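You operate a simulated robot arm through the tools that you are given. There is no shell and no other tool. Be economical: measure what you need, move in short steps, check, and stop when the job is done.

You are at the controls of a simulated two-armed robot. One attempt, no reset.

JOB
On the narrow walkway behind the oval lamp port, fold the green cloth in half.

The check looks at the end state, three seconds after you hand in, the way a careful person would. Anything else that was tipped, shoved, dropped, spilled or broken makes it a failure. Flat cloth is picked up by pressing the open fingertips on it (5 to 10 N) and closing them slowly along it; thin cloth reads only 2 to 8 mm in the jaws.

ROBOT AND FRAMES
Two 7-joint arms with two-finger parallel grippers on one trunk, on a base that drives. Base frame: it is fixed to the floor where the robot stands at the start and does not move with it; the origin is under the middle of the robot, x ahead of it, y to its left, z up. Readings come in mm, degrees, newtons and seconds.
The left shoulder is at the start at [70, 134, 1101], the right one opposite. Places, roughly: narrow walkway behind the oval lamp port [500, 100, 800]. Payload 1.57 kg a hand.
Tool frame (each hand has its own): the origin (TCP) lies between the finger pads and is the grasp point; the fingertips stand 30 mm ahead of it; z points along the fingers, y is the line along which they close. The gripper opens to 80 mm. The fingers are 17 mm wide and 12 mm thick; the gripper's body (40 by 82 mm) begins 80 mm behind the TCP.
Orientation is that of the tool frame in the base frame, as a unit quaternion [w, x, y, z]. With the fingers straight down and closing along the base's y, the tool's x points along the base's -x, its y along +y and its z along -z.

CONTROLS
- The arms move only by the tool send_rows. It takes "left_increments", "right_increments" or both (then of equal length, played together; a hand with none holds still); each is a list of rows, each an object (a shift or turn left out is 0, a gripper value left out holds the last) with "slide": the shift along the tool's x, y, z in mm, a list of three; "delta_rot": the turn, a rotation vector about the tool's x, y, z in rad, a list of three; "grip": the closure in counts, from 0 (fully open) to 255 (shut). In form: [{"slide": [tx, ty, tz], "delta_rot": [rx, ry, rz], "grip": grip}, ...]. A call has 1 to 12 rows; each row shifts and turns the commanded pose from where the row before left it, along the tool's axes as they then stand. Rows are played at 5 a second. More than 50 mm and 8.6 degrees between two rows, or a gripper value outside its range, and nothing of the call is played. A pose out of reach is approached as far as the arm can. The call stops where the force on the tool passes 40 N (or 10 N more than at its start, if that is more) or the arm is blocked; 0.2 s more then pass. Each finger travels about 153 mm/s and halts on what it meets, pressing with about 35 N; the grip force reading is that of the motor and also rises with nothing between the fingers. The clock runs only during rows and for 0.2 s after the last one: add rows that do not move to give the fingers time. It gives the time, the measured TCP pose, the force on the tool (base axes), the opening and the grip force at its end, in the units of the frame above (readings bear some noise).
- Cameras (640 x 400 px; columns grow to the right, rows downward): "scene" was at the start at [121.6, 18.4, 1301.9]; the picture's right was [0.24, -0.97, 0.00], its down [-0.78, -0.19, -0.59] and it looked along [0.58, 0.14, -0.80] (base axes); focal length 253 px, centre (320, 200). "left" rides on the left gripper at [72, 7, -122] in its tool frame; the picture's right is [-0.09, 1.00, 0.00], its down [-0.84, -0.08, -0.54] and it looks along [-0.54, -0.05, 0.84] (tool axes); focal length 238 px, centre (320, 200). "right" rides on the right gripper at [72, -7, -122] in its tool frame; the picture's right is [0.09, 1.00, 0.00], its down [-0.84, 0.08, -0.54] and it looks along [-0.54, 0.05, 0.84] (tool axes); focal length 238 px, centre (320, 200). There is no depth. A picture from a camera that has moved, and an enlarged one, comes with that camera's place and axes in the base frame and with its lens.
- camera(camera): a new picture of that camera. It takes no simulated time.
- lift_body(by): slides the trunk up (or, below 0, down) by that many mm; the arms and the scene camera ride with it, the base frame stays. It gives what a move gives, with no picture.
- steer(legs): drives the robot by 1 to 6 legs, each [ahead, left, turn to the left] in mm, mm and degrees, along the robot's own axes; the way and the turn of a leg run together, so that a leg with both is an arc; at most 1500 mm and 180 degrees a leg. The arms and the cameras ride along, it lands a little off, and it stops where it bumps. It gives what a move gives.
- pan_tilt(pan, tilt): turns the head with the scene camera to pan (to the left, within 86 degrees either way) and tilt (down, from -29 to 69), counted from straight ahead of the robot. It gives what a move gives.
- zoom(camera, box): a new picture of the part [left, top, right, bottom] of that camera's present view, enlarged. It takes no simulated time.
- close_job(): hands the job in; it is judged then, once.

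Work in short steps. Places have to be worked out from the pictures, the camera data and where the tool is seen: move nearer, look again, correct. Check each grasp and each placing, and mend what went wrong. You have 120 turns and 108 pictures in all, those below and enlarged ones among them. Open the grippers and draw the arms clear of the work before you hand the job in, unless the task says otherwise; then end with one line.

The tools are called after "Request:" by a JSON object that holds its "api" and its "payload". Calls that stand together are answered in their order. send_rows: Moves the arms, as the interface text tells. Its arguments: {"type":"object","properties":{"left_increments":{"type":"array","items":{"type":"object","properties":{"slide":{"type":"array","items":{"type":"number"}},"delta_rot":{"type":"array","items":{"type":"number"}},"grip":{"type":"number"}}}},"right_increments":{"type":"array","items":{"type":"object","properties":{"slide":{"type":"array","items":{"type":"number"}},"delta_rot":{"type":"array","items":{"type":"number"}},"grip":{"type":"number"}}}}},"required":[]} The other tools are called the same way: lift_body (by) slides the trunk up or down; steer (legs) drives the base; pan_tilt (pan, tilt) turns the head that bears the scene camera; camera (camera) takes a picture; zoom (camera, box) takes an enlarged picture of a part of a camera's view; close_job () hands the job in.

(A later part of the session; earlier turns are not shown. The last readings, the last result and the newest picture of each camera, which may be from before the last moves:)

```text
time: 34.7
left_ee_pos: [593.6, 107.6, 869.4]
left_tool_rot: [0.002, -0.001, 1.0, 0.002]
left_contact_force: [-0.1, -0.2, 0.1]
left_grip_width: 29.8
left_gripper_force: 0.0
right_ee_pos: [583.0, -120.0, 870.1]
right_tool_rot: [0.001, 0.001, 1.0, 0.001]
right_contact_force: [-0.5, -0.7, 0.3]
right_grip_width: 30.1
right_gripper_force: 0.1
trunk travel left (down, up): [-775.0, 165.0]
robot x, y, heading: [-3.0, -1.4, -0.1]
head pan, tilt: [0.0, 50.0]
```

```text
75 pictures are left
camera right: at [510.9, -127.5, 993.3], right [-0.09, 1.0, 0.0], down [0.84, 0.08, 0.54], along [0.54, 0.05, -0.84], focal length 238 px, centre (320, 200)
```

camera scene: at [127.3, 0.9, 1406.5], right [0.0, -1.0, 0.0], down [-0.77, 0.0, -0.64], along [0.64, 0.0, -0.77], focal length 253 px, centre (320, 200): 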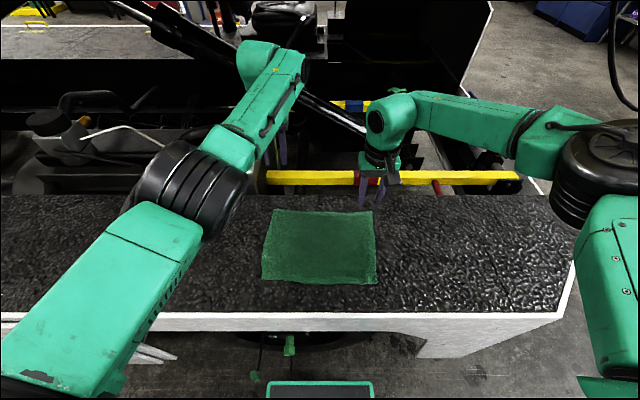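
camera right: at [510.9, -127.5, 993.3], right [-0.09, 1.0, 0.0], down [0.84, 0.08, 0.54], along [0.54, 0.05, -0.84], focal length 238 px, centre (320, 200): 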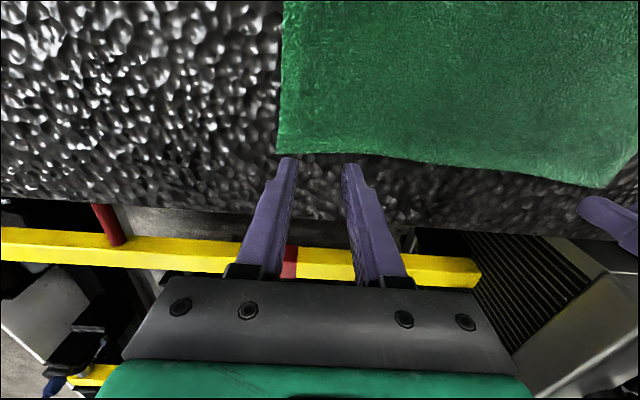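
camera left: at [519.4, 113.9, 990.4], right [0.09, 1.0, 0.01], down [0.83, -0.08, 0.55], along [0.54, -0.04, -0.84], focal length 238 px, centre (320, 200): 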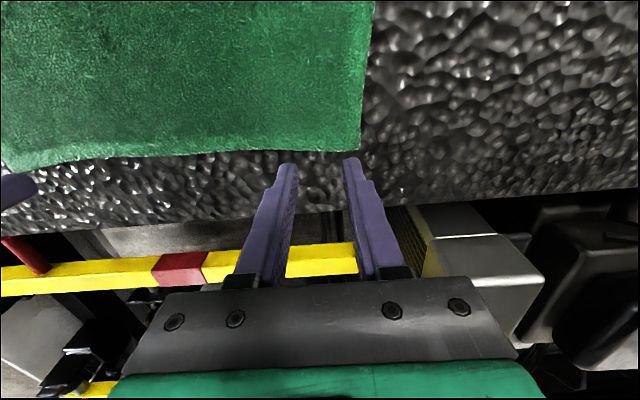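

Edges at the fingers are at about x 592 (left) and 586 (right). I'm shifting slightly back so each finger overlaps about 12 mm of cloth, and descending to contact.

Request:
{"api": "send_rows", "payload": {"left_increments": [{"slide": [6, 0, 12]}, {"slide": [0, 0, 12]}, {"slide": [0, 0, 7]}, {"slide": [0, 0, 3]}, {"slide": [0, 0, 2]}, {}], "right_increments": [{"slide": [2, 0, 12]}, {"slide": [0, 0, 12]}, {"slide": [0, 0, 7]}, {"slide": [0, 0, 3]}, {"slide": [0, 0, 2]}, {}]}}

Request:
{"api": "camera", "payload": {"camera": "left"}}

Request:
{"api": "camera", "payload": {"camera": "right"}}

```text
time: 36.1
left_ee_pos: [589.1, 107.1, 834.7]
left_tool_rot: [0.002, 0.0, 1.0, 0.003]
left_contact_force: [0.5, 0.5, 1.4]
left_grip_width: 29.7
left_gripper_force: 0.1
right_ee_pos: [577.3, -120.3, 834.4]
right_tool_rot: [0.002, 0.0, 1.0, 0.001]
right_contact_force: [0.6, -0.9, 1.0]
right_grip_width: 29.9
right_gripper_force: 0.1
right hand out of reach, approached as far as the arm can: row 5
trunk travel left (down, up): [-775.0, 165.0]
robot x, y, heading: [-1.7, 0.1, -0.1]
head pan, tilt: [0.0, 50.0]
```

```text
74 pictures are left
camera left: at [514.0, 113.8, 955.1], right [0.09, 1.0, 0.01], down [0.83, -0.08, 0.55], along [0.54, -0.04, -0.84], focal length 238 px, centre (320, 200)
```

left: 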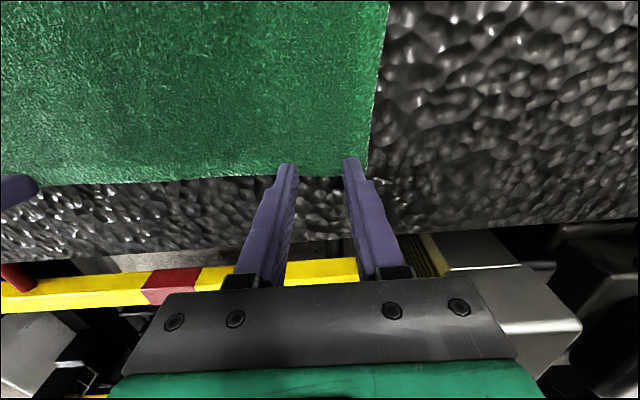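

```text
73 pictures are left
camera right: at [505.4, -127.5, 957.8], right [-0.09, 1.0, 0.0], down [0.83, 0.08, 0.54], along [0.54, 0.05, -0.84], focal length 238 px, centre (320, 200)
```

right: 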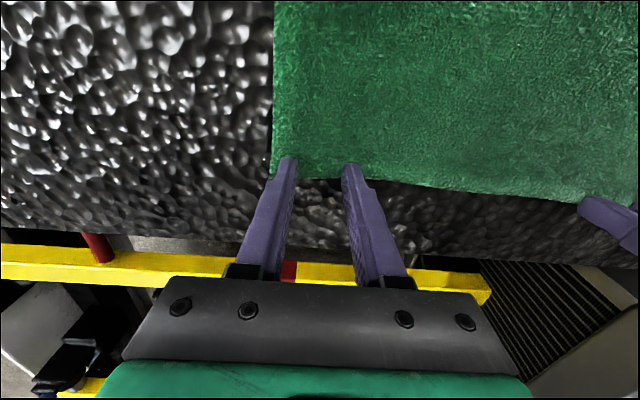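

The right arm is at its reach limit with the trunk this high. I'll lift the hands 60 mm and lower the trunk 60 mm to regain reach.

Request:
{"api": "send_rows", "payload": {"left_increments": [{"slide": [0, 0, -30]}, {"slide": [0, 0, -30]}, {}], "right_increments": [{"slide": [0, 0, -30]}, {"slide": [-4, 0, -30]}, {}]}}

Request:
{"api": "lift_body", "payload": {"by": -50}}

```text
time: 36.9
left_ee_pos: [588.5, 107.6, 894.3]
left_tool_rot: [0.002, 0.0, 1.0, 0.003]
left_contact_force: [0.7, 0.4, -0.4]
left_grip_width: 29.7
left_gripper_force: 0.1
right_ee_pos: [582.8, -121.3, 895.8]
right_tool_rot: [0.0, 0.0, 1.0, 0.001]
right_contact_force: [-0.1, -0.1, -0.2]
right_grip_width: 29.7
right_gripper_force: 0.1
trunk travel left (down, up): [-775.0, 165.0]
robot x, y, heading: [3.6, 0.0, -0.4]
head pan, tilt: [0.0, 50.0]
```

```text
time: 37.8
left_ee_pos: [587.2, 107.5, 843.4]
left_tool_rot: [0.002, 0.0, 1.0, 0.003]
left_contact_force: [0.5, 0.6, -0.1]
left_grip_width: 29.8
left_gripper_force: 0.1
right_ee_pos: [583.4, -121.4, 845.3]
right_tool_rot: [0.0, 0.0, 1.0, 0.001]
right_contact_force: [-0.9, 0.0, -0.2]
right_grip_width: 29.6
right_gripper_force: 0.0
trunk travel left (down, up): [-725.0, 215.0]
robot x, y, heading: [-3.8, -0.8, -0.2]
head pan, tilt: [0.0, 50.0]
```

Now descending in small steps to touch.

Request:
{"api": "send_rows", "payload": {"left_increments": [{"slide": [0, 0, 5]}, {"slide": [0, 0, 3]}, {"slide": [0, 0, 2.5]}, {}], "right_increments": [{"slide": [1, 0, 6]}, {"slide": [0, 0, 4]}, {"slide": [0, 0, 2.5]}, {}]}}

```text
time: 38.8
left_ee_pos: [588.3, 106.1, 833.4]
left_tool_rot: [0.003, 0.0, 1.0, 0.002]
left_contact_force: [2.1, 0.4, 3.4]
left_grip_width: 30.0
left_gripper_force: 0.0
right_ee_pos: [581.1, -121.9, 833.6]
right_tool_rot: [0.002, -0.001, 1.0, 0.0]
right_contact_force: [3.9, -2.2, 5.0]
right_grip_width: 29.8
right_gripper_force: 0.0
trunk travel left (down, up): [-725.0, 215.0]
robot x, y, heading: [0.4, -5.0, 0.1]
head pan, tilt: [0.0, 50.0]
```

Light contact at 3.4 and 5 N. I'm pressing about 0.7 mm more and closing slowly.

Request:
{"api": "send_rows", "payload": {"left_increments": [{"slide": [0, 0, 0.8]}, {"grip": 169}, {"grip": 179}, {"grip": 189}, {"grip": 199}, {"grip": 209}, {"grip": 219}, {"grip": 229}, {"grip": 240}, {"grip": 255}, {}, {}], "right_increments": [{"slide": [0, 0, 0.5]}, {"grip": 169}, {"grip": 179}, {"grip": 189}, {"grip": 199}, {"grip": 209}, {"grip": 219}, {"grip": 229}, {"grip": 240}, {"grip": 255}, {}, {}]}}

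Request:
{"api": "camera", "payload": {"camera": "left"}}

Request:
{"api": "camera", "payload": {"camera": "right"}}

```text
time: 41.4
left_ee_pos: [585.9, 107.2, 831.6]
left_tool_rot: [0.003, 0.001, 1.0, 0.003]
left_contact_force: [-0.4, -1.7, 6.4]
left_grip_width: 2.8
left_gripper_force: 24.1
right_ee_pos: [580.1, -120.3, 833.1]
right_tool_rot: [0.002, 0.0, 1.0, 0.0]
right_contact_force: [-0.6, 0.4, 6.1]
right_grip_width: 0.0
right_gripper_force: 21.2
trunk travel left (down, up): [-725.0, 215.0]
robot x, y, heading: [4.0, 1.2, -0.0]
head pan, tilt: [0.0, 50.0]
```

```text
72 pictures are left
camera left: at [512.4, 113.1, 954.2], right [0.09, 1.0, 0.01], down [0.83, -0.08, 0.55], along [0.54, -0.05, -0.84], focal length 238 px, centre (320, 200)
```

left: 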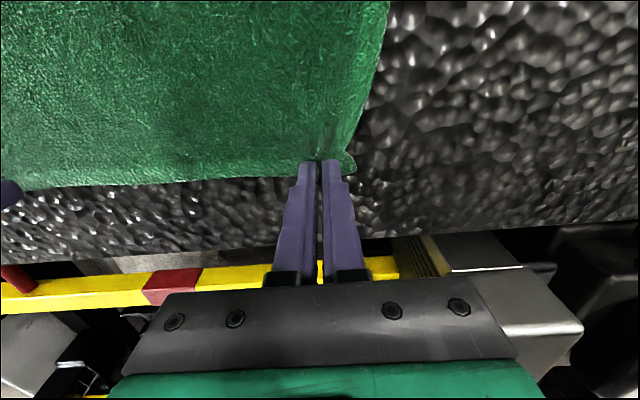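

```text
71 pictures are left
camera right: at [507.6, -128.5, 955.7], right [-0.09, 1.0, 0.0], down [0.84, 0.08, 0.54], along [0.54, 0.05, -0.84], focal length 238 px, centre (320, 200)
```

right: 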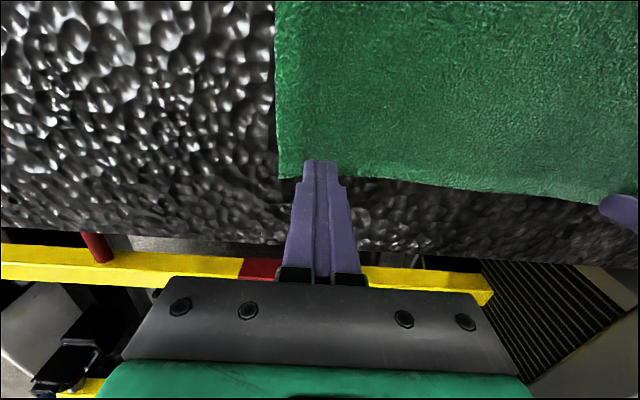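

Left holds (2.8 mm) but right came up empty. I'm reopening the right, moving 3 mm further onto the cloth and pressing a bit harder.

Request:
{"api": "send_rows", "payload": {"right_increments": [{"slide": [0, 0, -6]}, {"grip": 155}, {"slide": [3, 0, 0]}, {"slide": [0, 0, 4]}, {"slide": [0, 0, 2.5]}, {"slide": [0, 0, 1]}, {}]}}

```text
time: 43.0
left_ee_pos: [587.1, 107.0, 833.8]
left_tool_rot: [0.003, -0.001, 1.0, 0.004]
left_contact_force: [1.4, -0.6, 2.4]
left_grip_width: 2.6
left_gripper_force: 23.5
right_ee_pos: [576.9, -121.9, 832.9]
right_tool_rot: [0.002, 0.0, 1.0, 0.0]
right_contact_force: [-3.1, -3.7, 13.0]
right_grip_width: 31.3
right_gripper_force: 0.1
trunk travel left (down, up): [-725.0, 215.0]
robot x, y, heading: [1.0, -2.9, 0.0]
head pan, tilt: [0.0, 50.0]
```

Right presses with 13 N, so I'll ease off slightly and close slowly.

Request:
{"api": "send_rows", "payload": {"right_increments": [{"slide": [0, 0, -0.3], "grip": 167}, {"grip": 177}, {"grip": 187}, {"grip": 197}, {"grip": 207}, {"grip": 217}, {"grip": 227}, {"grip": 235}, {"grip": 245}, {"grip": 255}, {}, {}]}}

Request:
{"api": "camera", "payload": {"camera": "right"}}

```text
time: 45.6
left_ee_pos: [585.2, 106.1, 833.0]
left_tool_rot: [0.003, 0.0, 1.0, 0.002]
left_contact_force: [0.8, -2.6, 2.3]
left_grip_width: 2.5
left_gripper_force: 23.6
right_ee_pos: [577.3, -121.8, 832.2]
right_tool_rot: [0.003, 0.0, 1.0, 0.001]
right_contact_force: [2.6, 1.1, 17.2]
right_grip_width: 4.3
right_gripper_force: 25.2
trunk travel left (down, up): [-725.0, 215.0]
robot x, y, heading: [-0.4, 1.0, -0.1]
head pan, tilt: [0.0, 50.0]
```

```text
70 pictures are left
camera right: at [504.3, -128.3, 955.0], right [-0.09, 1.0, 0.0], down [0.83, 0.08, 0.55], along [0.54, 0.05, -0.84], focal length 238 px, centre (320, 200)
```

right: 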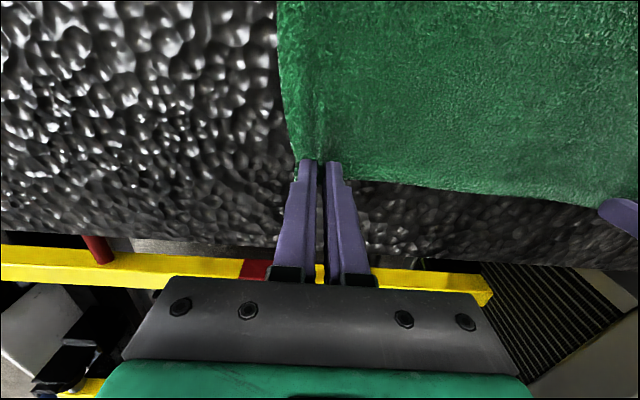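

Both corners are held (2.5 and 4.3 mm). First part of the arc: lift and come back a little with slack; then I'll back the base up and raise the trunk, which gives the wrists room to tilt.

Request:
{"api": "send_rows", "payload": {"left_increments": [{"slide": [2, 0.5, -14]}, {"slide": [5, 0.5, -13]}, {"slide": [8, 0.5, -12]}, {"slide": [10, 0.5, -10]}, {"slide": [11, 0.5, -7]}, {"slide": [10, 0.5, -4]}, {}], "right_increments": [{"slide": [2, 0.5, -14]}, {"slide": [5, 0.5, -13]}, {"slide": [8, 0.5, -12]}, {"slide": [10, 0.5, -10]}, {"slide": [11, 0.5, -7]}, {"slide": [10, 0.5, -4]}, {}]}}

Request:
{"api": "camera", "payload": {"camera": "scene"}}

```text
time: 47.2
left_ee_pos: [540.9, 109.6, 892.0]
left_tool_rot: [0.002, 0.0, 1.0, 0.003]
left_contact_force: [-0.8, -2.3, 0.0]
left_grip_width: 2.7
left_gripper_force: 24.2
right_ee_pos: [532.7, -118.2, 890.7]
right_tool_rot: [0.0, 0.0, 1.0, 0.001]
right_contact_force: [-0.5, 1.5, -0.7]
right_grip_width: 3.9
right_gripper_force: 24.5
trunk travel left (down, up): [-725.0, 215.0]
robot x, y, heading: [-1.5, 1.9, 0.0]
head pan, tilt: [0.0, 50.0]
```

```text
69 pictures are left
camera scene: at [127.6, 0.9, 1356.5], right [0.0, -1.0, 0.0], down [-0.77, 0.0, -0.64], along [0.64, 0.0, -0.77], focal length 253 px, centre (320, 200)
```

scene: 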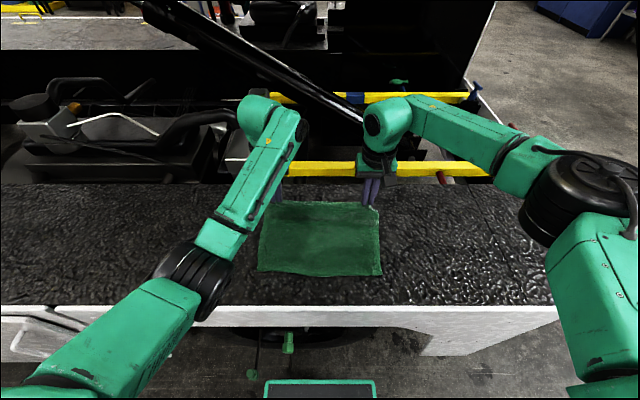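

The edge is lifting with both corners held. I'm driving back 70 mm, which carries the edge toward the fold line, and then raising the trunk 35 mm.

Request:
{"api": "steer", "payload": {"legs": [[-70, 0, 0]]}}

Request:
{"api": "lift_body", "payload": {"by": 30}}

Request:
{"api": "camera", "payload": {"camera": "scene"}}

Request:
{"api": "camera", "payload": {"camera": "right"}}

```text
time: 48.2
left_ee_pos: [474.0, 110.4, 891.5]
left_tool_rot: [0.0, 0.0, 1.0, 0.003]
left_contact_force: [0.3, -2.4, -0.5]
left_grip_width: 2.4
left_gripper_force: 24.0
right_ee_pos: [464.8, -118.8, 890.2]
right_tool_rot: [0.0, 0.0, 1.0, 0.001]
right_contact_force: [-0.3, 1.9, 0.4]
right_grip_width: 3.9
right_gripper_force: 24.8
trunk travel left (down, up): [-725.0, 215.0]
robot x, y, heading: [-69.9, -1.4, -0.2]
head pan, tilt: [0.0, 50.0]
```

```text
time: 49.0
left_ee_pos: [471.5, 109.6, 921.9]
left_tool_rot: [0.001, 0.0, 1.0, 0.003]
left_contact_force: [0.0, -2.4, -0.7]
left_grip_width: 2.7
left_gripper_force: 23.9
right_ee_pos: [462.1, -117.3, 921.6]
right_tool_rot: [0.001, 0.0, 1.0, 0.001]
right_contact_force: [0.2, 1.6, 0.3]
right_grip_width: 3.7
right_gripper_force: 24.8
trunk travel left (down, up): [-755.0, 185.0]
robot x, y, heading: [-66.8, -1.7, -0.1]
head pan, tilt: [0.0, 50.0]
```

```text
68 pictures are left
camera scene: at [57.4, 0.9, 1386.7], right [0.0, -1.0, 0.0], down [-0.77, 0.0, -0.64], along [0.64, 0.0, -0.77], focal length 253 px, centre (320, 200)
```

scene: 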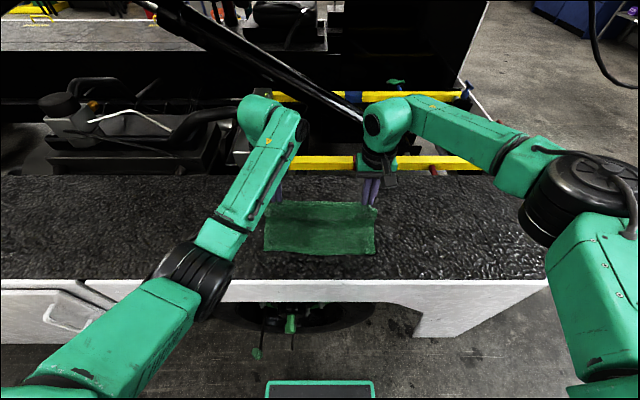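

```text
67 pictures are left
camera right: at [390.6, -125.7, 1043.5], right [-0.09, 1.0, 0.0], down [0.84, 0.08, 0.54], along [0.54, 0.05, -0.84], focal length 238 px, centre (320, 200)
```

right: 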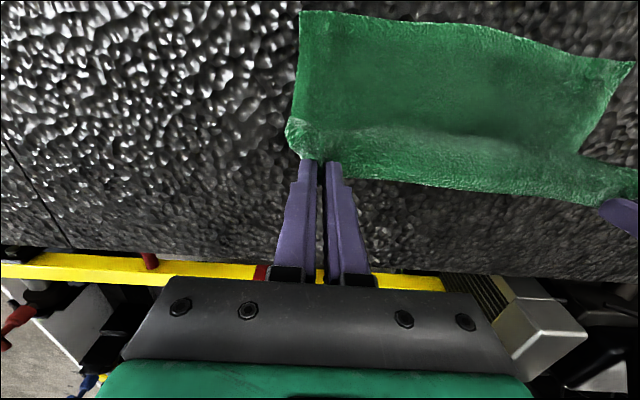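

The cloth stands nicely with the edge up. I'm now tilting both hands 60° about their fingertips.

Request:
{"api": "send_rows", "payload": {"left_increments": [{"slide": [3.9, 0, 0.26], "delta_rot": [0, -0.131, 0]}, {"slide": [3.9, 0, 0.26], "delta_rot": [0, -0.131, 0]}, {"slide": [3.9, 0, 0.26], "delta_rot": [0, -0.131, 0]}, {"slide": [3.9, 0, 0.26], "delta_rot": [0, -0.131, 0]}, {"slide": [3.9, 0, 0.26], "delta_rot": [0, -0.131, 0]}, {"slide": [3.9, 0, 0.26], "delta_rot": [0, -0.131, 0]}, {"slide": [3.9, 0, 0.26], "delta_rot": [0, -0.131, 0]}, {"slide": [3.9, 0, 0.26], "delta_rot": [0, -0.131, 0]}, {}], "right_increments": [{"slide": [3.9, 0, 0.26], "delta_rot": [0, -0.131, 0]}, {"slide": [3.9, 0, 0.26], "delta_rot": [0, -0.131, 0]}, {"slide": [3.9, 0, 0.26], "delta_rot": [0, -0.131, 0]}, {"slide": [3.9, 0, 0.26], "delta_rot": [0, -0.131, 0]}, {"slide": [3.9, 0, 0.26], "delta_rot": [0, -0.131, 0]}, {"slide": [3.9, 0, 0.26], "delta_rot": [0, -0.131, 0]}, {"slide": [3.9, 0, 0.26], "delta_rot": [0, -0.131, 0]}, {"slide": [3.9, 0, 0.26], "delta_rot": [0, -0.131, 0]}, {}]}}

Request:
{"api": "camera", "payload": {"camera": "scene"}}

Request:
{"api": "camera", "payload": {"camera": "right"}}

```text
time: 51.0
left_ee_pos: [448.0, 109.3, 907.3]
left_tool_rot: [0.502, 0.001, 0.865, 0.004]
left_contact_force: [-1.1, -0.3, -0.6]
left_grip_width: 2.7
left_gripper_force: 23.5
right_ee_pos: [433.2, -104.1, 902.1]
right_tool_rot: [0.483, -0.002, 0.875, 0.014]
right_contact_force: [0.2, 0.5, 0.3]
right_grip_width: 3.6
right_gripper_force: 24.7
right hand out of reach, approached as far as the arm can: row 8
trunk travel left (down, up): [-755.0, 185.0]
robot x, y, heading: [-67.7, -1.4, -0.3]
head pan, tilt: [0.0, 50.0]
```

```text
66 pictures are left
camera scene: at [58.3, 0.2, 1386.5], right [0.0, -1.0, 0.0], down [-0.77, 0.0, -0.64], along [0.64, 0.0, -0.77], focal length 253 px, centre (320, 200)
```

scene: 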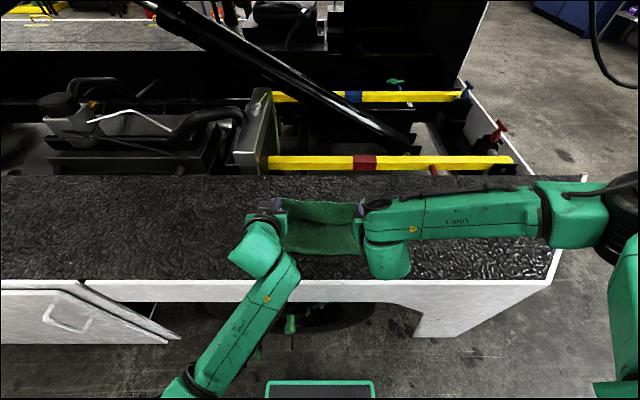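

```text
65 pictures are left
camera right: at [291.7, -114.1, 907.6], right [-0.06, 1.0, -0.06], down [-0.01, 0.06, 1.0], along [1.0, 0.06, 0.01], focal length 238 px, centre (320, 200)
```

right: 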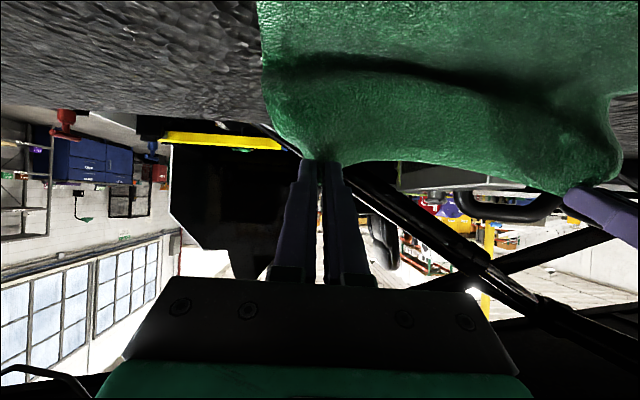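

Left is at 60° and right at 58°, with a small inward drift of the right hand. I'll correct that drift, then finish the arc with the base and trunk so the arm postures stay safe.

Request:
{"api": "send_rows", "payload": {"right_increments": [{"slide": [0, -5, 0]}, {"slide": [0, -4, 0]}, {}]}}

Request:
{"api": "steer", "payload": {"legs": [[-25, 0, 0]]}}

Request:
{"api": "lift_body", "payload": {"by": -20}}

Request:
{"api": "steer", "payload": {"legs": [[-25, 0, 0]]}}

Request:
{"api": "lift_body", "payload": {"by": -20}}

Request:
{"api": "camera", "payload": {"camera": "scene"}}

```text
time: 51.8
left_ee_pos: [447.5, 108.8, 906.5]
left_tool_rot: [0.502, 0.003, 0.865, 0.001]
left_contact_force: [0.6, -8.4, -0.5]
left_grip_width: 2.5
left_gripper_force: 23.9
right_ee_pos: [436.9, -127.0, 905.0]
right_tool_rot: [0.502, 0.0, 0.865, 0.001]
right_contact_force: [0.1, 9.0, 0.4]
right_grip_width: 3.9
right_gripper_force: 25.0
trunk travel left (down, up): [-755.0, 185.0]
robot x, y, heading: [-68.1, 0.8, 0.3]
head pan, tilt: [0.0, 50.0]
```

```text
time: 52.6
left_ee_pos: [425.4, 109.9, 904.5]
left_tool_rot: [0.502, 0.001, 0.865, 0.002]
left_contact_force: [0.1, -10.2, 0.3]
left_grip_width: 2.8
left_gripper_force: 23.4
right_ee_pos: [416.1, -127.7, 902.9]
right_tool_rot: [0.5, 0.0, 0.866, 0.0]
right_contact_force: [1.7, 10.4, -0.2]
right_grip_width: 3.9
right_gripper_force: 25.1
trunk travel left (down, up): [-755.0, 185.0]
robot x, y, heading: [-95.5, -1.5, 0.1]
head pan, tilt: [0.0, 50.0]
```

```text
time: 53.3
left_ee_pos: [421.2, 108.6, 887.4]
left_tool_rot: [0.502, 0.002, 0.865, 0.001]
left_contact_force: [-0.3, -9.4, -0.3]
left_grip_width: 2.6
left_gripper_force: 23.2
right_ee_pos: [411.5, -126.5, 885.4]
right_tool_rot: [0.502, 0.0, 0.865, 0.001]
right_contact_force: [0.2, 8.9, -0.5]
right_grip_width: 4.0
right_gripper_force: 24.9
trunk travel left (down, up): [-735.0, 205.0]
robot x, y, heading: [-92.3, 0.4, 0.2]
head pan, tilt: [0.0, 50.0]
```

```text
time: 54.1
left_ee_pos: [400.6, 108.6, 884.8]
left_tool_rot: [0.501, 0.001, 0.866, 0.003]
left_contact_force: [-0.5, -9.0, -0.3]
left_grip_width: 2.4
left_gripper_force: 23.9
right_ee_pos: [390.6, -127.7, 883.0]
right_tool_rot: [0.499, 0.0, 0.866, 0.0]
right_contact_force: [0.2, 10.3, 0.2]
right_grip_width: 3.5
right_gripper_force: 25.1
trunk travel left (down, up): [-735.0, 205.0]
robot x, y, heading: [-121.5, 2.0, 0.0]
head pan, tilt: [0.0, 50.0]
```

```text
time: 54.7
left_ee_pos: [397.6, 109.6, 867.4]
left_tool_rot: [0.502, 0.002, 0.865, 0.001]
left_contact_force: [-0.8, -8.3, 0.6]
left_grip_width: 2.5
left_gripper_force: 24.1
right_ee_pos: [387.5, -126.4, 865.2]
right_tool_rot: [0.502, -0.001, 0.865, 0.002]
right_contact_force: [-0.4, 7.5, 0.2]
right_grip_width: 4.1
right_gripper_force: 24.5
trunk travel left (down, up): [-715.0, 225.0]
robot x, y, heading: [-118.6, 0.3, 0.1]
head pan, tilt: [0.0, 50.0]
```

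```text
64 pictures are left
camera scene: at [7.9, 0.8, 1346.6], right [0.0, -1.0, 0.0], down [-0.77, 0.0, -0.64], along [0.64, 0.0, -0.77], focal length 253 px, centre (320, 200)
```

scene: 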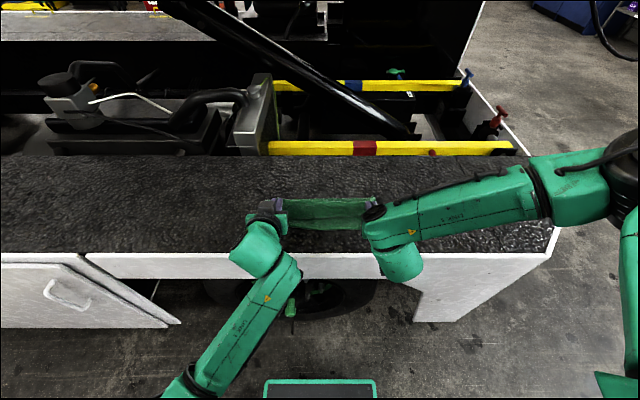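

Both tilts are now 60° and the cloth is coming over. The right hand is a bit too far out, so I'm shifting both in y for alignment with the near corners, then continuing back and down.

Request:
{"api": "send_rows", "payload": {"left_increments": [{"slide": [0, 3, 0]}, {"slide": [0, 4, 0]}, {}], "right_increments": [{"slide": [0, 7, 0]}, {"slide": [0, 7, 0]}, {}]}}

Request:
{"api": "steer", "payload": {"legs": [[-17, 0, 0]]}}

Request:
{"api": "lift_body", "payload": {"by": -18}}

Request:
{"api": "camera", "payload": {"camera": "scene"}}

Request:
{"api": "camera", "payload": {"camera": "left"}}

Request:
{"api": "camera", "payload": {"camera": "right"}}

```text
time: 55.5
left_ee_pos: [397.1, 116.2, 867.2]
left_tool_rot: [0.502, 0.001, 0.865, 0.002]
left_contact_force: [0.1, -3.4, -0.1]
left_grip_width: 2.5
left_gripper_force: 24.0
right_ee_pos: [387.9, -113.4, 865.6]
right_tool_rot: [0.502, -0.001, 0.865, 0.002]
right_contact_force: [0.0, 3.4, 0.3]
right_grip_width: 3.5
right_gripper_force: 24.6
trunk travel left (down, up): [-715.0, 225.0]
robot x, y, heading: [-119.2, -1.3, 0.0]
head pan, tilt: [0.0, 50.0]
```

```text
time: 56.3
left_ee_pos: [382.5, 116.9, 865.3]
left_tool_rot: [0.501, 0.002, 0.866, 0.001]
left_contact_force: [-0.5, -2.8, 0.3]
left_grip_width: 2.2
left_gripper_force: 23.9
right_ee_pos: [372.8, -113.2, 863.1]
right_tool_rot: [0.5, 0.001, 0.866, 0.0]
right_contact_force: [0.7, 2.4, 0.1]
right_grip_width: 4.1
right_gripper_force: 24.7
trunk travel left (down, up): [-715.0, 225.0]
robot x, y, heading: [-136.8, -1.2, 0.0]
head pan, tilt: [0.0, 50.0]
```

```text
time: 57.0
left_ee_pos: [380.2, 116.3, 848.8]
left_tool_rot: [0.502, 0.002, 0.865, 0.002]
left_contact_force: [0.5, -2.8, -0.2]
left_grip_width: 2.6
left_gripper_force: 23.9
right_ee_pos: [370.4, -112.7, 847.7]
right_tool_rot: [0.501, 0.0, 0.865, 0.001]
right_contact_force: [-0.6, 1.7, -0.7]
right_grip_width: 3.9
right_gripper_force: 24.4
trunk travel left (down, up): [-697.0, 243.0]
robot x, y, heading: [-135.8, -3.1, 0.6]
head pan, tilt: [0.0, 50.0]
```

```text
63 pictures are left
camera scene: at [-8.7, 0.7, 1328.6], right [0.0, -1.0, 0.0], down [-0.77, 0.0, -0.64], along [0.64, 0.0, -0.77], focal length 253 px, centre (320, 200)
```

scene: 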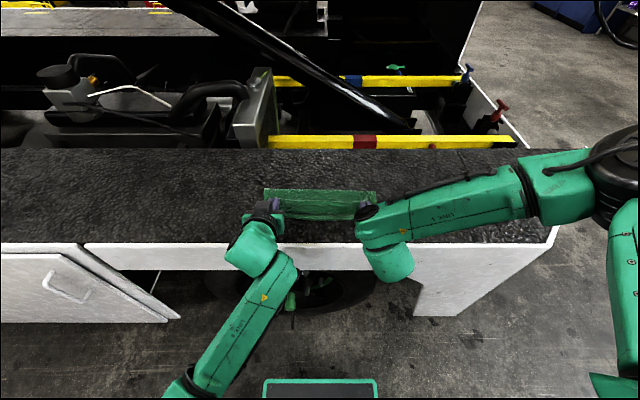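

```text
62 pictures are left
camera left: at [237.3, 123.3, 846.0], right [0.05, 1.0, 0.08], down [-0.06, -0.08, 1.0], along [1.0, -0.05, 0.05], focal length 238 px, centre (320, 200)
```

left: 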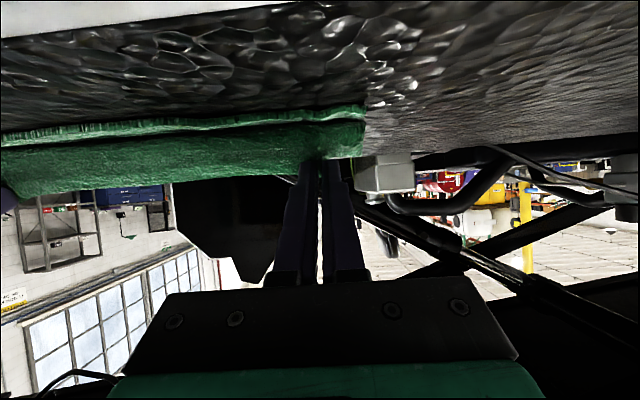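

```text
61 pictures are left
camera right: at [229.4, -120.0, 846.6], right [-0.05, 1.0, -0.08], down [-0.05, 0.08, 1.0], along [1.0, 0.05, 0.05], focal length 238 px, centre (320, 200)
```

right: 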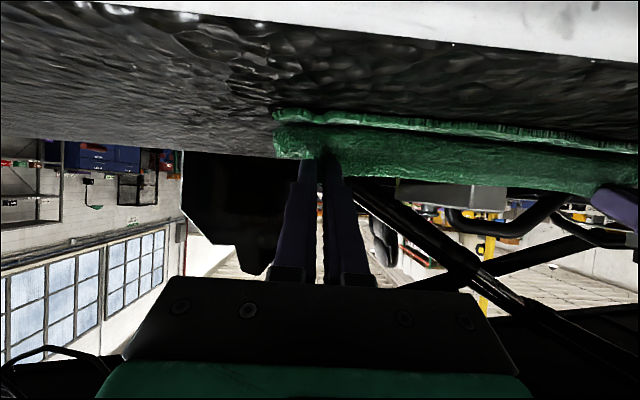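

The edge is nearly over the near edge. Let me look at an enlarged scene before the final lowering.

Request:
{"api": "zoom", "payload": {"camera": "scene", "box": [240, 170, 400, 250]}}

Request:
{"api": "zoom", "payload": {"camera": "right", "box": [240, 60, 480, 210]}}

```text
4.00 times, centred on (320, 210) of scene
camera zoom: at [-8.7, 0.7, 1328.6], right [0.0, -1.0, 0.0], down [-0.77, 0.0, -0.64], along [0.64, 0.0, -0.77], focal length 1011 px, centre (320, 160)
```

zoom: 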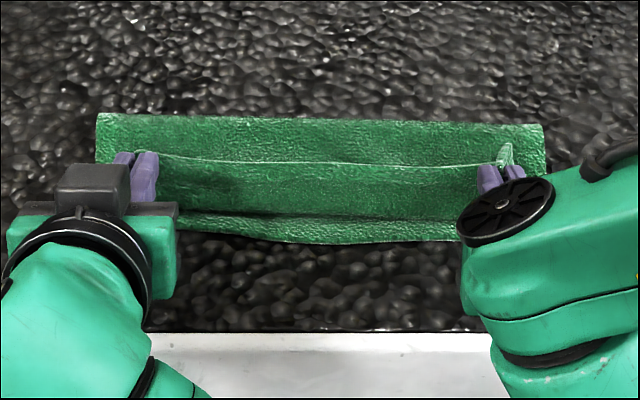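

```text
2.67 times, centred on (360, 135) of right
camera zoom: at [229.4, -120.0, 846.6], right [-0.05, 1.0, -0.08], down [-0.05, 0.08, 1.0], along [1.0, 0.05, 0.05], focal length 636 px, centre (213, 373)
```

zoom: 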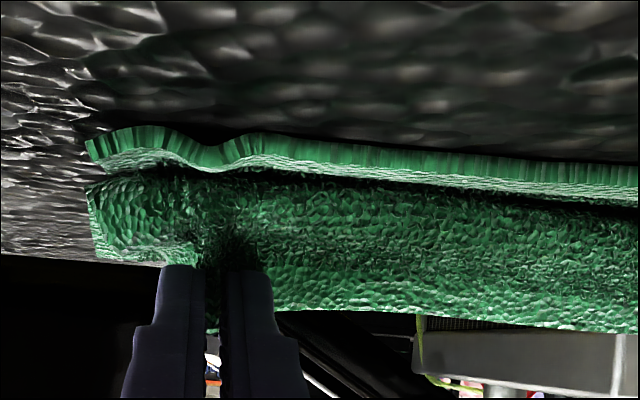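

The top edge is standing up over the near edge as intended. I'm lowering with the arms the last 18 mm while moving slightly back.

Request:
{"api": "send_rows", "payload": {"left_increments": [{"slide": [5.5, 0, -0.1]}, {"slide": [5.5, 0, -0.1]}, {"slide": [5.5, 0, -0.1]}, {"slide": [5, 0, -0.1]}, {}], "right_increments": [{"slide": [5, 0, 0.8]}, {"slide": [5, 0, 0.8]}, {"slide": [5, 0, 0.8]}, {"slide": [4, 0, 0.8]}, {}]}}

Request:
{"api": "zoom", "payload": {"camera": "scene", "box": [240, 170, 400, 250]}}

Request:
{"api": "zoom", "payload": {"camera": "right", "box": [240, 60, 480, 210]}}

```text
time: 58.2
left_ee_pos: [370.3, 116.6, 831.0]
left_tool_rot: [0.503, 0.001, 0.864, 0.002]
left_contact_force: [2.9, -3.7, 4.6]
left_grip_width: 2.7
left_gripper_force: 23.8
right_ee_pos: [364.8, -112.6, 830.6]
right_tool_rot: [0.503, 0.0, 0.864, 0.001]
right_contact_force: [3.9, 5.0, 5.6]
right_grip_width: 3.6
right_gripper_force: 24.2
trunk travel left (down, up): [-697.0, 243.0]
robot x, y, heading: [-134.7, 2.5, 0.2]
head pan, tilt: [0.0, 50.0]
```

```text
4.00 times, centred on (320, 210) of scene
camera zoom: at [-8.1, 0.9, 1328.7], right [0.0, -1.0, 0.0], down [-0.77, 0.0, -0.64], along [0.64, 0.0, -0.77], focal length 1011 px, centre (320, 160)
```

zoom: 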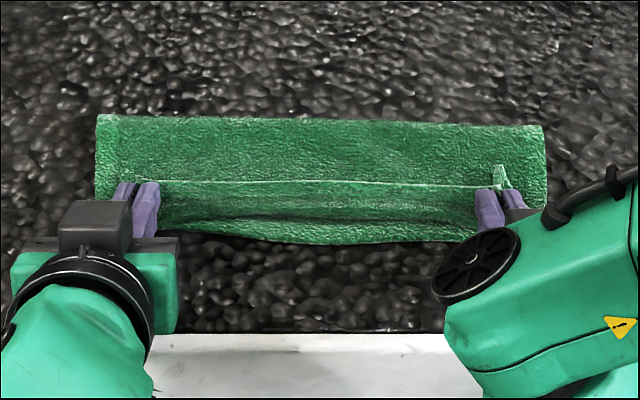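

```text
2.67 times, centred on (360, 135) of right
camera zoom: at [223.9, -119.9, 829.0], right [-0.05, 1.0, -0.08], down [-0.06, 0.07, 1.0], along [1.0, 0.05, 0.05], focal length 636 px, centre (213, 373)
```

zoom: 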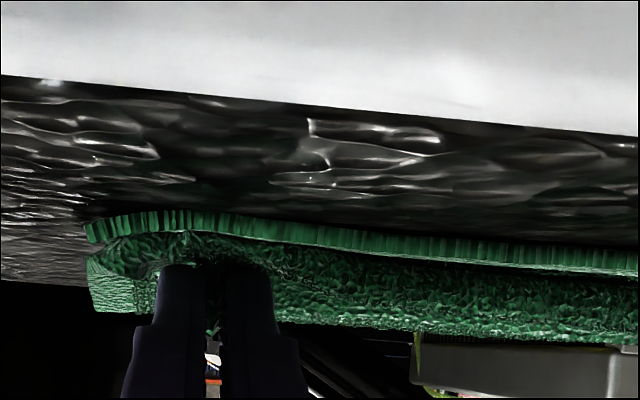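

Fingers rest on the stack at about 5 N, with the edge standing up and leaning slightly inward. I'm opening a little and looking at how the edge relaxes.

Request:
{"api": "send_rows", "payload": {"left_increments": [{"grip": 240}, {"grip": 220}, {"grip": 200}, {}, {}], "right_increments": [{"grip": 240}, {"grip": 220}, {"grip": 200}, {}, {}]}}

Request:
{"api": "zoom", "payload": {"camera": "scene", "box": [240, 170, 400, 250]}}

Request:
{"api": "zoom", "payload": {"camera": "left", "box": [160, 60, 400, 210]}}

```text
time: 59.4
left_ee_pos: [369.3, 116.6, 830.3]
left_tool_rot: [0.503, 0.002, 0.864, 0.002]
left_contact_force: [0.5, 0.3, 3.5]
left_grip_width: 14.5
left_gripper_force: 0.0
right_ee_pos: [364.2, -112.9, 830.6]
right_tool_rot: [0.502, 0.0, 0.865, 0.001]
right_contact_force: [1.7, 0.6, 5.8]
right_grip_width: 13.3
right_gripper_force: 0.0
trunk travel left (down, up): [-697.0, 243.0]
robot x, y, heading: [-135.6, -0.1, 0.2]
head pan, tilt: [0.0, 50.0]
```

```text
4.00 times, centred on (320, 210) of scene
camera zoom: at [-9.5, 1.0, 1328.7], right [0.0, -1.0, 0.0], down [-0.77, 0.0, -0.64], along [0.64, 0.0, -0.77], focal length 1011 px, centre (320, 160)
```

zoom: 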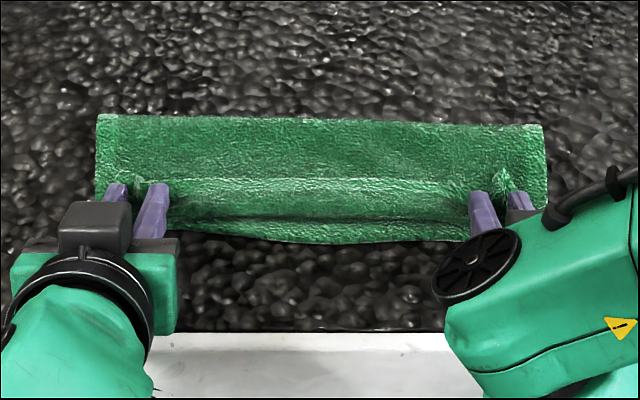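

```text
2.67 times, centred on (280, 135) of left
camera zoom: at [226.3, 123.9, 827.7], right [0.05, 1.0, 0.08], down [-0.06, -0.08, 0.99], along [1.0, -0.05, 0.05], focal length 636 px, centre (427, 373)
```

zoom: 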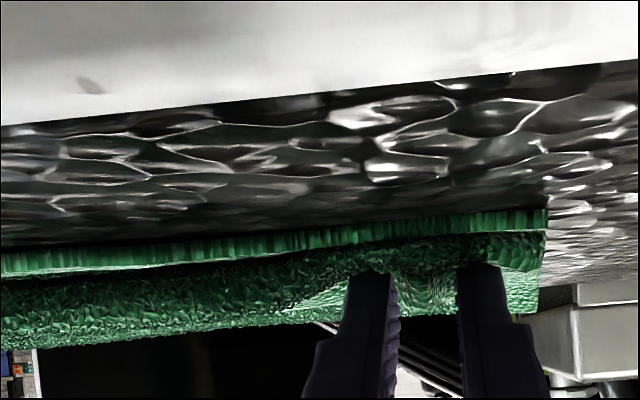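

The edge is relaxing outward. I'm withdrawing the fingers along their axis, slowly.

Request:
{"api": "send_rows", "payload": {"left_increments": [{"slide": [0, 0, -6]}, {"slide": [0, 0, -8]}, {"slide": [0, 0, -10]}, {"slide": [0, 0, -10]}, {}], "right_increments": [{"slide": [0, 0, -6]}, {"slide": [0, 0, -8]}, {"slide": [0, 0, -10]}, {"slide": [0, 0, -10]}, {}]}}

Request:
{"api": "zoom", "payload": {"camera": "scene", "box": [240, 170, 400, 250]}}

Request:
{"api": "zoom", "payload": {"camera": "left", "box": [160, 60, 400, 210]}}

```text
time: 60.6
left_ee_pos: [341.3, 116.5, 846.2]
left_tool_rot: [0.501, 0.001, 0.865, 0.001]
left_contact_force: [0.1, 0.2, 0.4]
left_grip_width: 17.4
left_gripper_force: 0.0
right_ee_pos: [334.8, -112.7, 846.7]
right_tool_rot: [0.501, 0.0, 0.866, 0.001]
right_contact_force: [0.4, 0.3, -1.6]
right_grip_width: 17.3
right_gripper_force: 0.1
trunk travel left (down, up): [-697.0, 243.0]
robot x, y, heading: [-134.0, -0.4, 0.1]
head pan, tilt: [0.0, 50.0]
```

```text
4.00 times, centred on (320, 210) of scene
camera zoom: at [-7.6, 0.8, 1328.5], right [0.0, -1.0, 0.0], down [-0.77, 0.0, -0.64], along [0.64, 0.0, -0.77], focal length 1011 px, centre (320, 160)
```

zoom: 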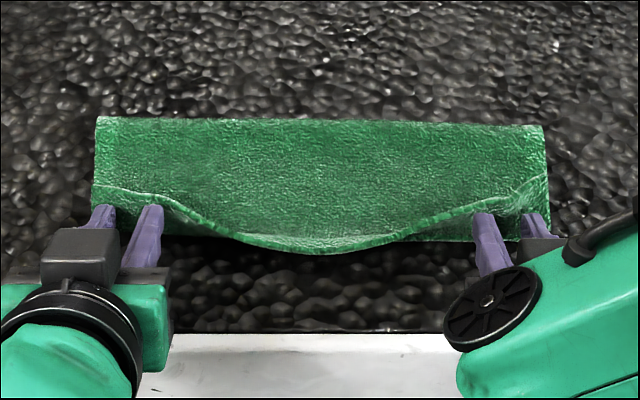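

```text
2.67 times, centred on (280, 135) of left
camera zoom: at [197.3, 123.6, 844.1], right [0.05, 1.0, 0.08], down [-0.06, -0.08, 1.0], along [1.0, -0.05, 0.05], focal length 636 px, centre (427, 373)
```

zoom: 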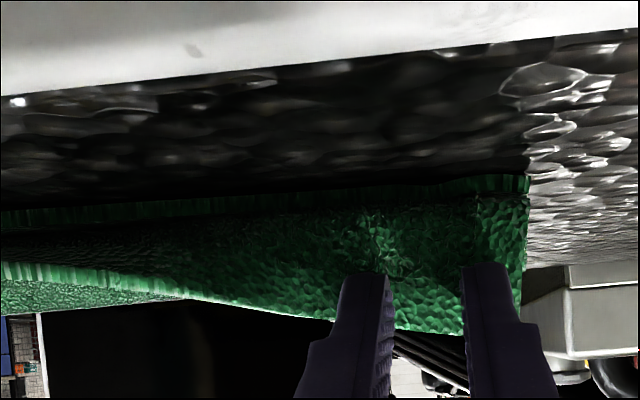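

The edge has unrolled in the middle; the corners are still standing. I'm withdrawing further so they can fall.

Request:
{"api": "send_rows", "payload": {"left_increments": [{"slide": [0, 0, -10]}, {"slide": [0, 0, -10]}, {"slide": [0, 0, -10]}, {}, {}], "right_increments": [{"slide": [0, 0, -10]}, {"slide": [0, 0, -10]}, {"slide": [0, 0, -10]}, {}, {}]}}

Request:
{"api": "zoom", "payload": {"camera": "scene", "box": [240, 170, 400, 250]}}

```text
time: 61.8
left_ee_pos: [314.3, 116.2, 861.6]
left_tool_rot: [0.502, 0.001, 0.865, 0.002]
left_contact_force: [-0.7, 0.9, -0.4]
left_grip_width: 17.6
left_gripper_force: 0.0
right_ee_pos: [308.2, -112.7, 861.1]
right_tool_rot: [0.502, 0.0, 0.865, 0.001]
right_contact_force: [0.1, 0.6, 0.3]
right_grip_width: 17.4
right_gripper_force: 0.0
trunk travel left (down, up): [-697.0, 243.0]
robot x, y, heading: [-134.1, 3.4, 0.4]
head pan, tilt: [0.0, 50.0]
```

```text
4.00 times, centred on (320, 210) of scene
camera zoom: at [-8.1, 0.7, 1328.6], right [0.0, -1.0, 0.0], down [-0.77, 0.0, -0.64], along [0.64, 0.0, -0.77], focal length 1011 px, centre (320, 160)
```

zoom: 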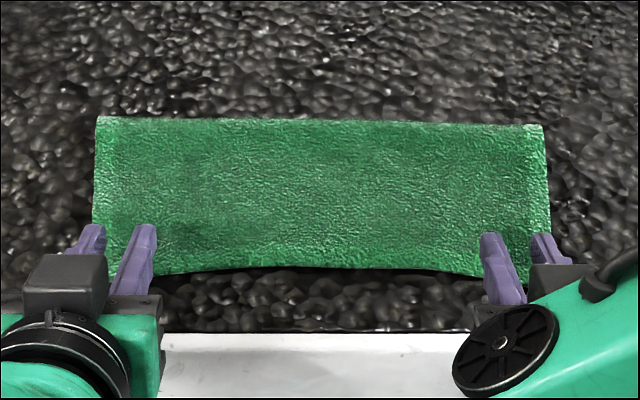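

The flap has fallen flat. It seems to overhang the near edge somewhat, so I'm backing away to measure the result.

Request:
{"api": "steer", "payload": {"legs": [[-60, 0, 0]]}}

Request:
{"api": "camera", "payload": {"camera": "scene"}}

Request:
{"api": "zoom", "payload": {"camera": "scene", "box": [240, 160, 400, 240]}}

Request:
{"api": "camera", "payload": {"camera": "left"}}

Request:
{"api": "camera", "payload": {"camera": "right"}}

```text
time: 62.7
left_ee_pos: [254.9, 115.0, 862.8]
left_tool_rot: [0.502, 0.001, 0.865, 0.003]
left_contact_force: [0.1, -0.7, 0.0]
left_grip_width: 17.5
left_gripper_force: 0.0
right_ee_pos: [248.7, -113.2, 860.5]
right_tool_rot: [0.501, 0.0, 0.865, 0.001]
right_contact_force: [-0.2, -0.2, 0.1]
right_grip_width: 17.0
right_gripper_force: 0.1
trunk travel left (down, up): [-697.0, 243.0]
robot x, y, heading: [-194.0, -0.3, 0.2]
head pan, tilt: [0.0, 50.0]
```

```text
51 pictures are left
camera scene: at [-67.6, 0.5, 1328.5], right [0.0, -1.0, 0.0], down [-0.77, 0.0, -0.64], along [0.64, 0.0, -0.77], focal length 253 px, centre (320, 200)
```

scene: 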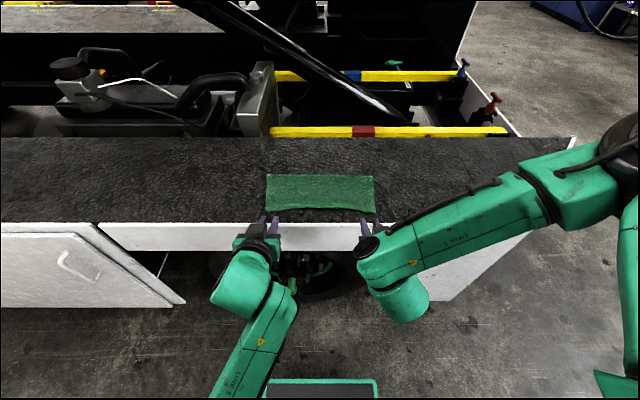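

```text
4.00 times, centred on (320, 200) of scene
camera zoom: at [-67.6, 0.5, 1328.5], right [0.0, -1.0, 0.0], down [-0.77, 0.0, -0.64], along [0.64, 0.0, -0.77], focal length 1011 px, centre (320, 200)
```

zoom: 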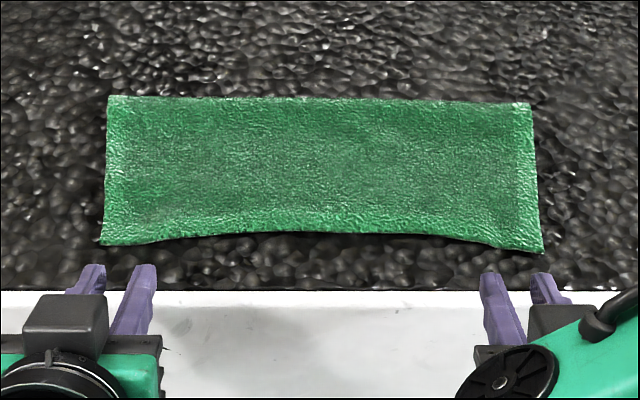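

```text
49 pictures are left
camera left: at [111.4, 123.3, 859.4], right [0.05, 1.0, 0.08], down [-0.06, -0.08, 1.0], along [1.0, -0.05, 0.05], focal length 238 px, centre (320, 200)
```

left: 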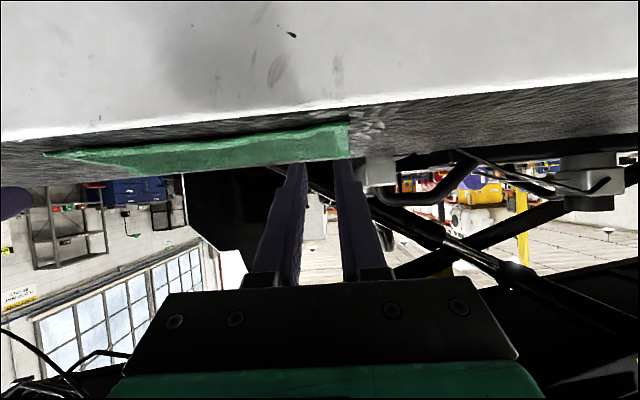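

```text
48 pictures are left
camera right: at [107.6, -120.5, 860.0], right [-0.05, 1.0, -0.08], down [-0.05, 0.08, 1.0], along [1.0, 0.05, 0.05], focal length 238 px, centre (320, 200)
```

right: 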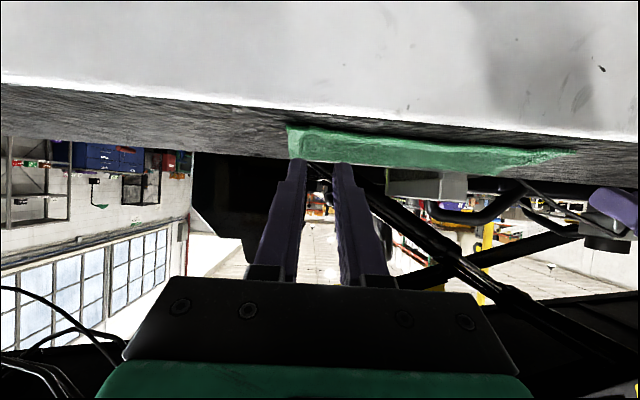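

The fold is square, but the flap spans about 129 mm (x 463 to 334) over a bottom edge near x 370, so it overhangs by about 35 mm. I'll regrasp the overhanging edge with vertical fingers and re-lay it further in, so first I'm raising and straightening the hands.

Request:
{"api": "send_rows", "payload": {"left_increments": [{"slide": [-17, 0, -10]}, {"slide": [-17, 0, -10]}, {"slide": [-17, 0, -10]}, {"slide": [-5, 0, 0], "delta_rot": [0, 0.131, 0]}, {"slide": [-5, 0, 0], "delta_rot": [0, 0.131, 0]}, {"slide": [-5, 0, 0], "delta_rot": [0, 0.131, 0]}, {"slide": [-5, 0, 0], "delta_rot": [0, 0.131, 0]}, {"slide": [-5, 0, 0], "delta_rot": [0, 0.131, 0]}, {"slide": [-5, 0, 0], "delta_rot": [0, 0.131, 0]}, {"slide": [-5, 0, 0], "delta_rot": [0, 0.131, 0]}, {"slide": [-5, 0, 0], "delta_rot": [0, 0.131, 0]}], "right_increments": [{"slide": [-17, 0, -10]}, {"slide": [-17, 0, -10]}, {"slide": [-17, 0, -10]}, {"slide": [-5, 0, 0], "delta_rot": [0, 0.131, 0]}, {"slide": [-5, 0, 0], "delta_rot": [0, 0.131, 0]}, {"slide": [-5, 0, 0], "delta_rot": [0, 0.131, 0]}, {"slide": [-5, 0, 0], "delta_rot": [0, 0.131, 0]}, {"slide": [-5, 0, 0], "delta_rot": [0, 0.131, 0]}, {"slide": [-5, 0, 0], "delta_rot": [0, 0.131, 0]}, {"slide": [-5, 0, 0], "delta_rot": [0, 0.131, 0]}, {"slide": [-5, 0, 0], "delta_rot": [0, 0.131, 0]}]}}

Request:
{"api": "camera", "payload": {"camera": "scene"}}

```text
time: 64.5
left_ee_pos: [271.4, 177.1, 920.9]
left_tool_rot: [0.222, -0.01, 0.97, 0.1]
left_contact_force: [0.5, -0.2, -0.8]
left_grip_width: 17.4
left_gripper_force: 0.1
left hand out of reach, approached as far as the arm can: row 8
right_ee_pos: [265.4, -113.5, 935.0]
right_tool_rot: [0.227, 0.001, 0.974, 0.001]
right_contact_force: [-0.1, -0.2, 0.2]
right_grip_width: 17.4
right_gripper_force: 0.0
trunk travel left (down, up): [-697.0, 243.0]
robot x, y, heading: [-193.7, -1.1, 0.2]
head pan, tilt: [0.0, 50.0]
stopped in row 8 (left hand): the arm was blocked; the commanded pose is now the measured one
```

```text
47 pictures are left
camera scene: at [-66.5, 0.9, 1328.4], right [0.0, -1.0, 0.0], down [-0.77, 0.0, -0.64], along [0.64, 0.0, -0.77], focal length 253 px, centre (320, 200)
```

scene: 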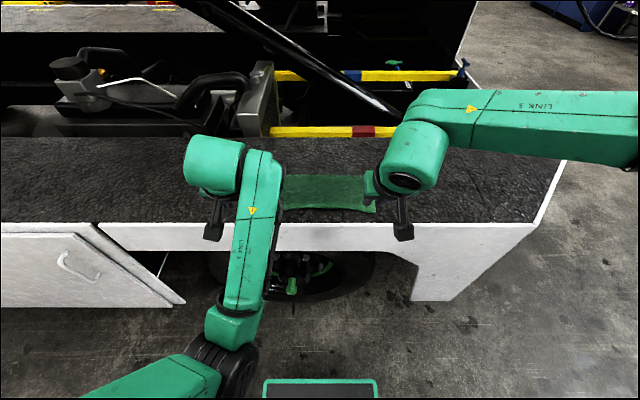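

The left arm has its elbow inward again. I'll free it as before by stretching it forward and up, well above the cloth; the right finishes straightening.

Request:
{"api": "send_rows", "payload": {"left_increments": [{"slide": [-22, -3, -4]}, {"slide": [-22, -6, -4]}, {"slide": [-22, -8, -2]}, {"slide": [-22, -10, 0]}, {"slide": [-22, -10, 0]}, {"slide": [-22, -10, 0]}, {"slide": [-22, -10, 0]}, {"slide": [-22, -8, 0]}, {"slide": [-20, 0, 0]}, {}], "right_increments": [{"delta_rot": [0, 0.115, 0]}, {"delta_rot": [0, 0.115, 0]}, {"delta_rot": [0, 0.115, 0]}, {"delta_rot": [0, 0.113, 0]}, {}, {}, {}, {}, {}, {}]}}

Request:
{"api": "camera", "payload": {"camera": "scene"}}

```text
time: 66.7
left_ee_pos: [446.6, 107.0, 1003.8]
left_tool_rot: [0.223, -0.01, 0.97, 0.1]
left_contact_force: [-0.5, -0.4, -0.1]
left_grip_width: 17.3
left_gripper_force: 0.0
right_ee_pos: [263.3, -112.9, 937.1]
right_tool_rot: [0.002, -0.001, 1.0, 0.002]
right_contact_force: [1.3, 0.7, 0.3]
right_grip_width: 17.2
right_gripper_force: 0.0
trunk travel left (down, up): [-697.0, 243.0]
robot x, y, heading: [-190.9, 0.5, 0.1]
head pan, tilt: [0.0, 50.0]
```

```text
46 pictures are left
camera scene: at [-68.2, 0.6, 1328.6], right [0.0, -1.0, 0.0], down [-0.77, 0.0, -0.64], along [0.64, 0.0, -0.77], focal length 253 px, centre (320, 200)
```

scene: 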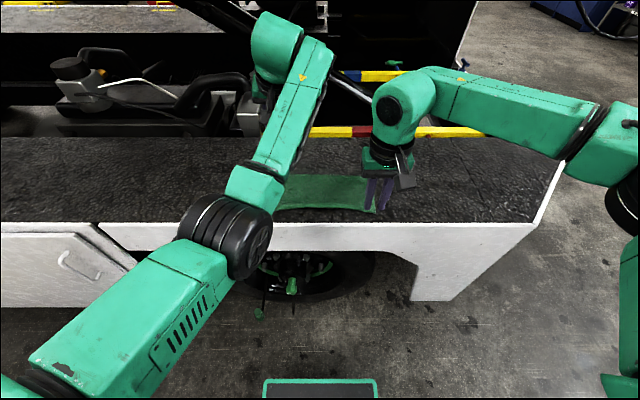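

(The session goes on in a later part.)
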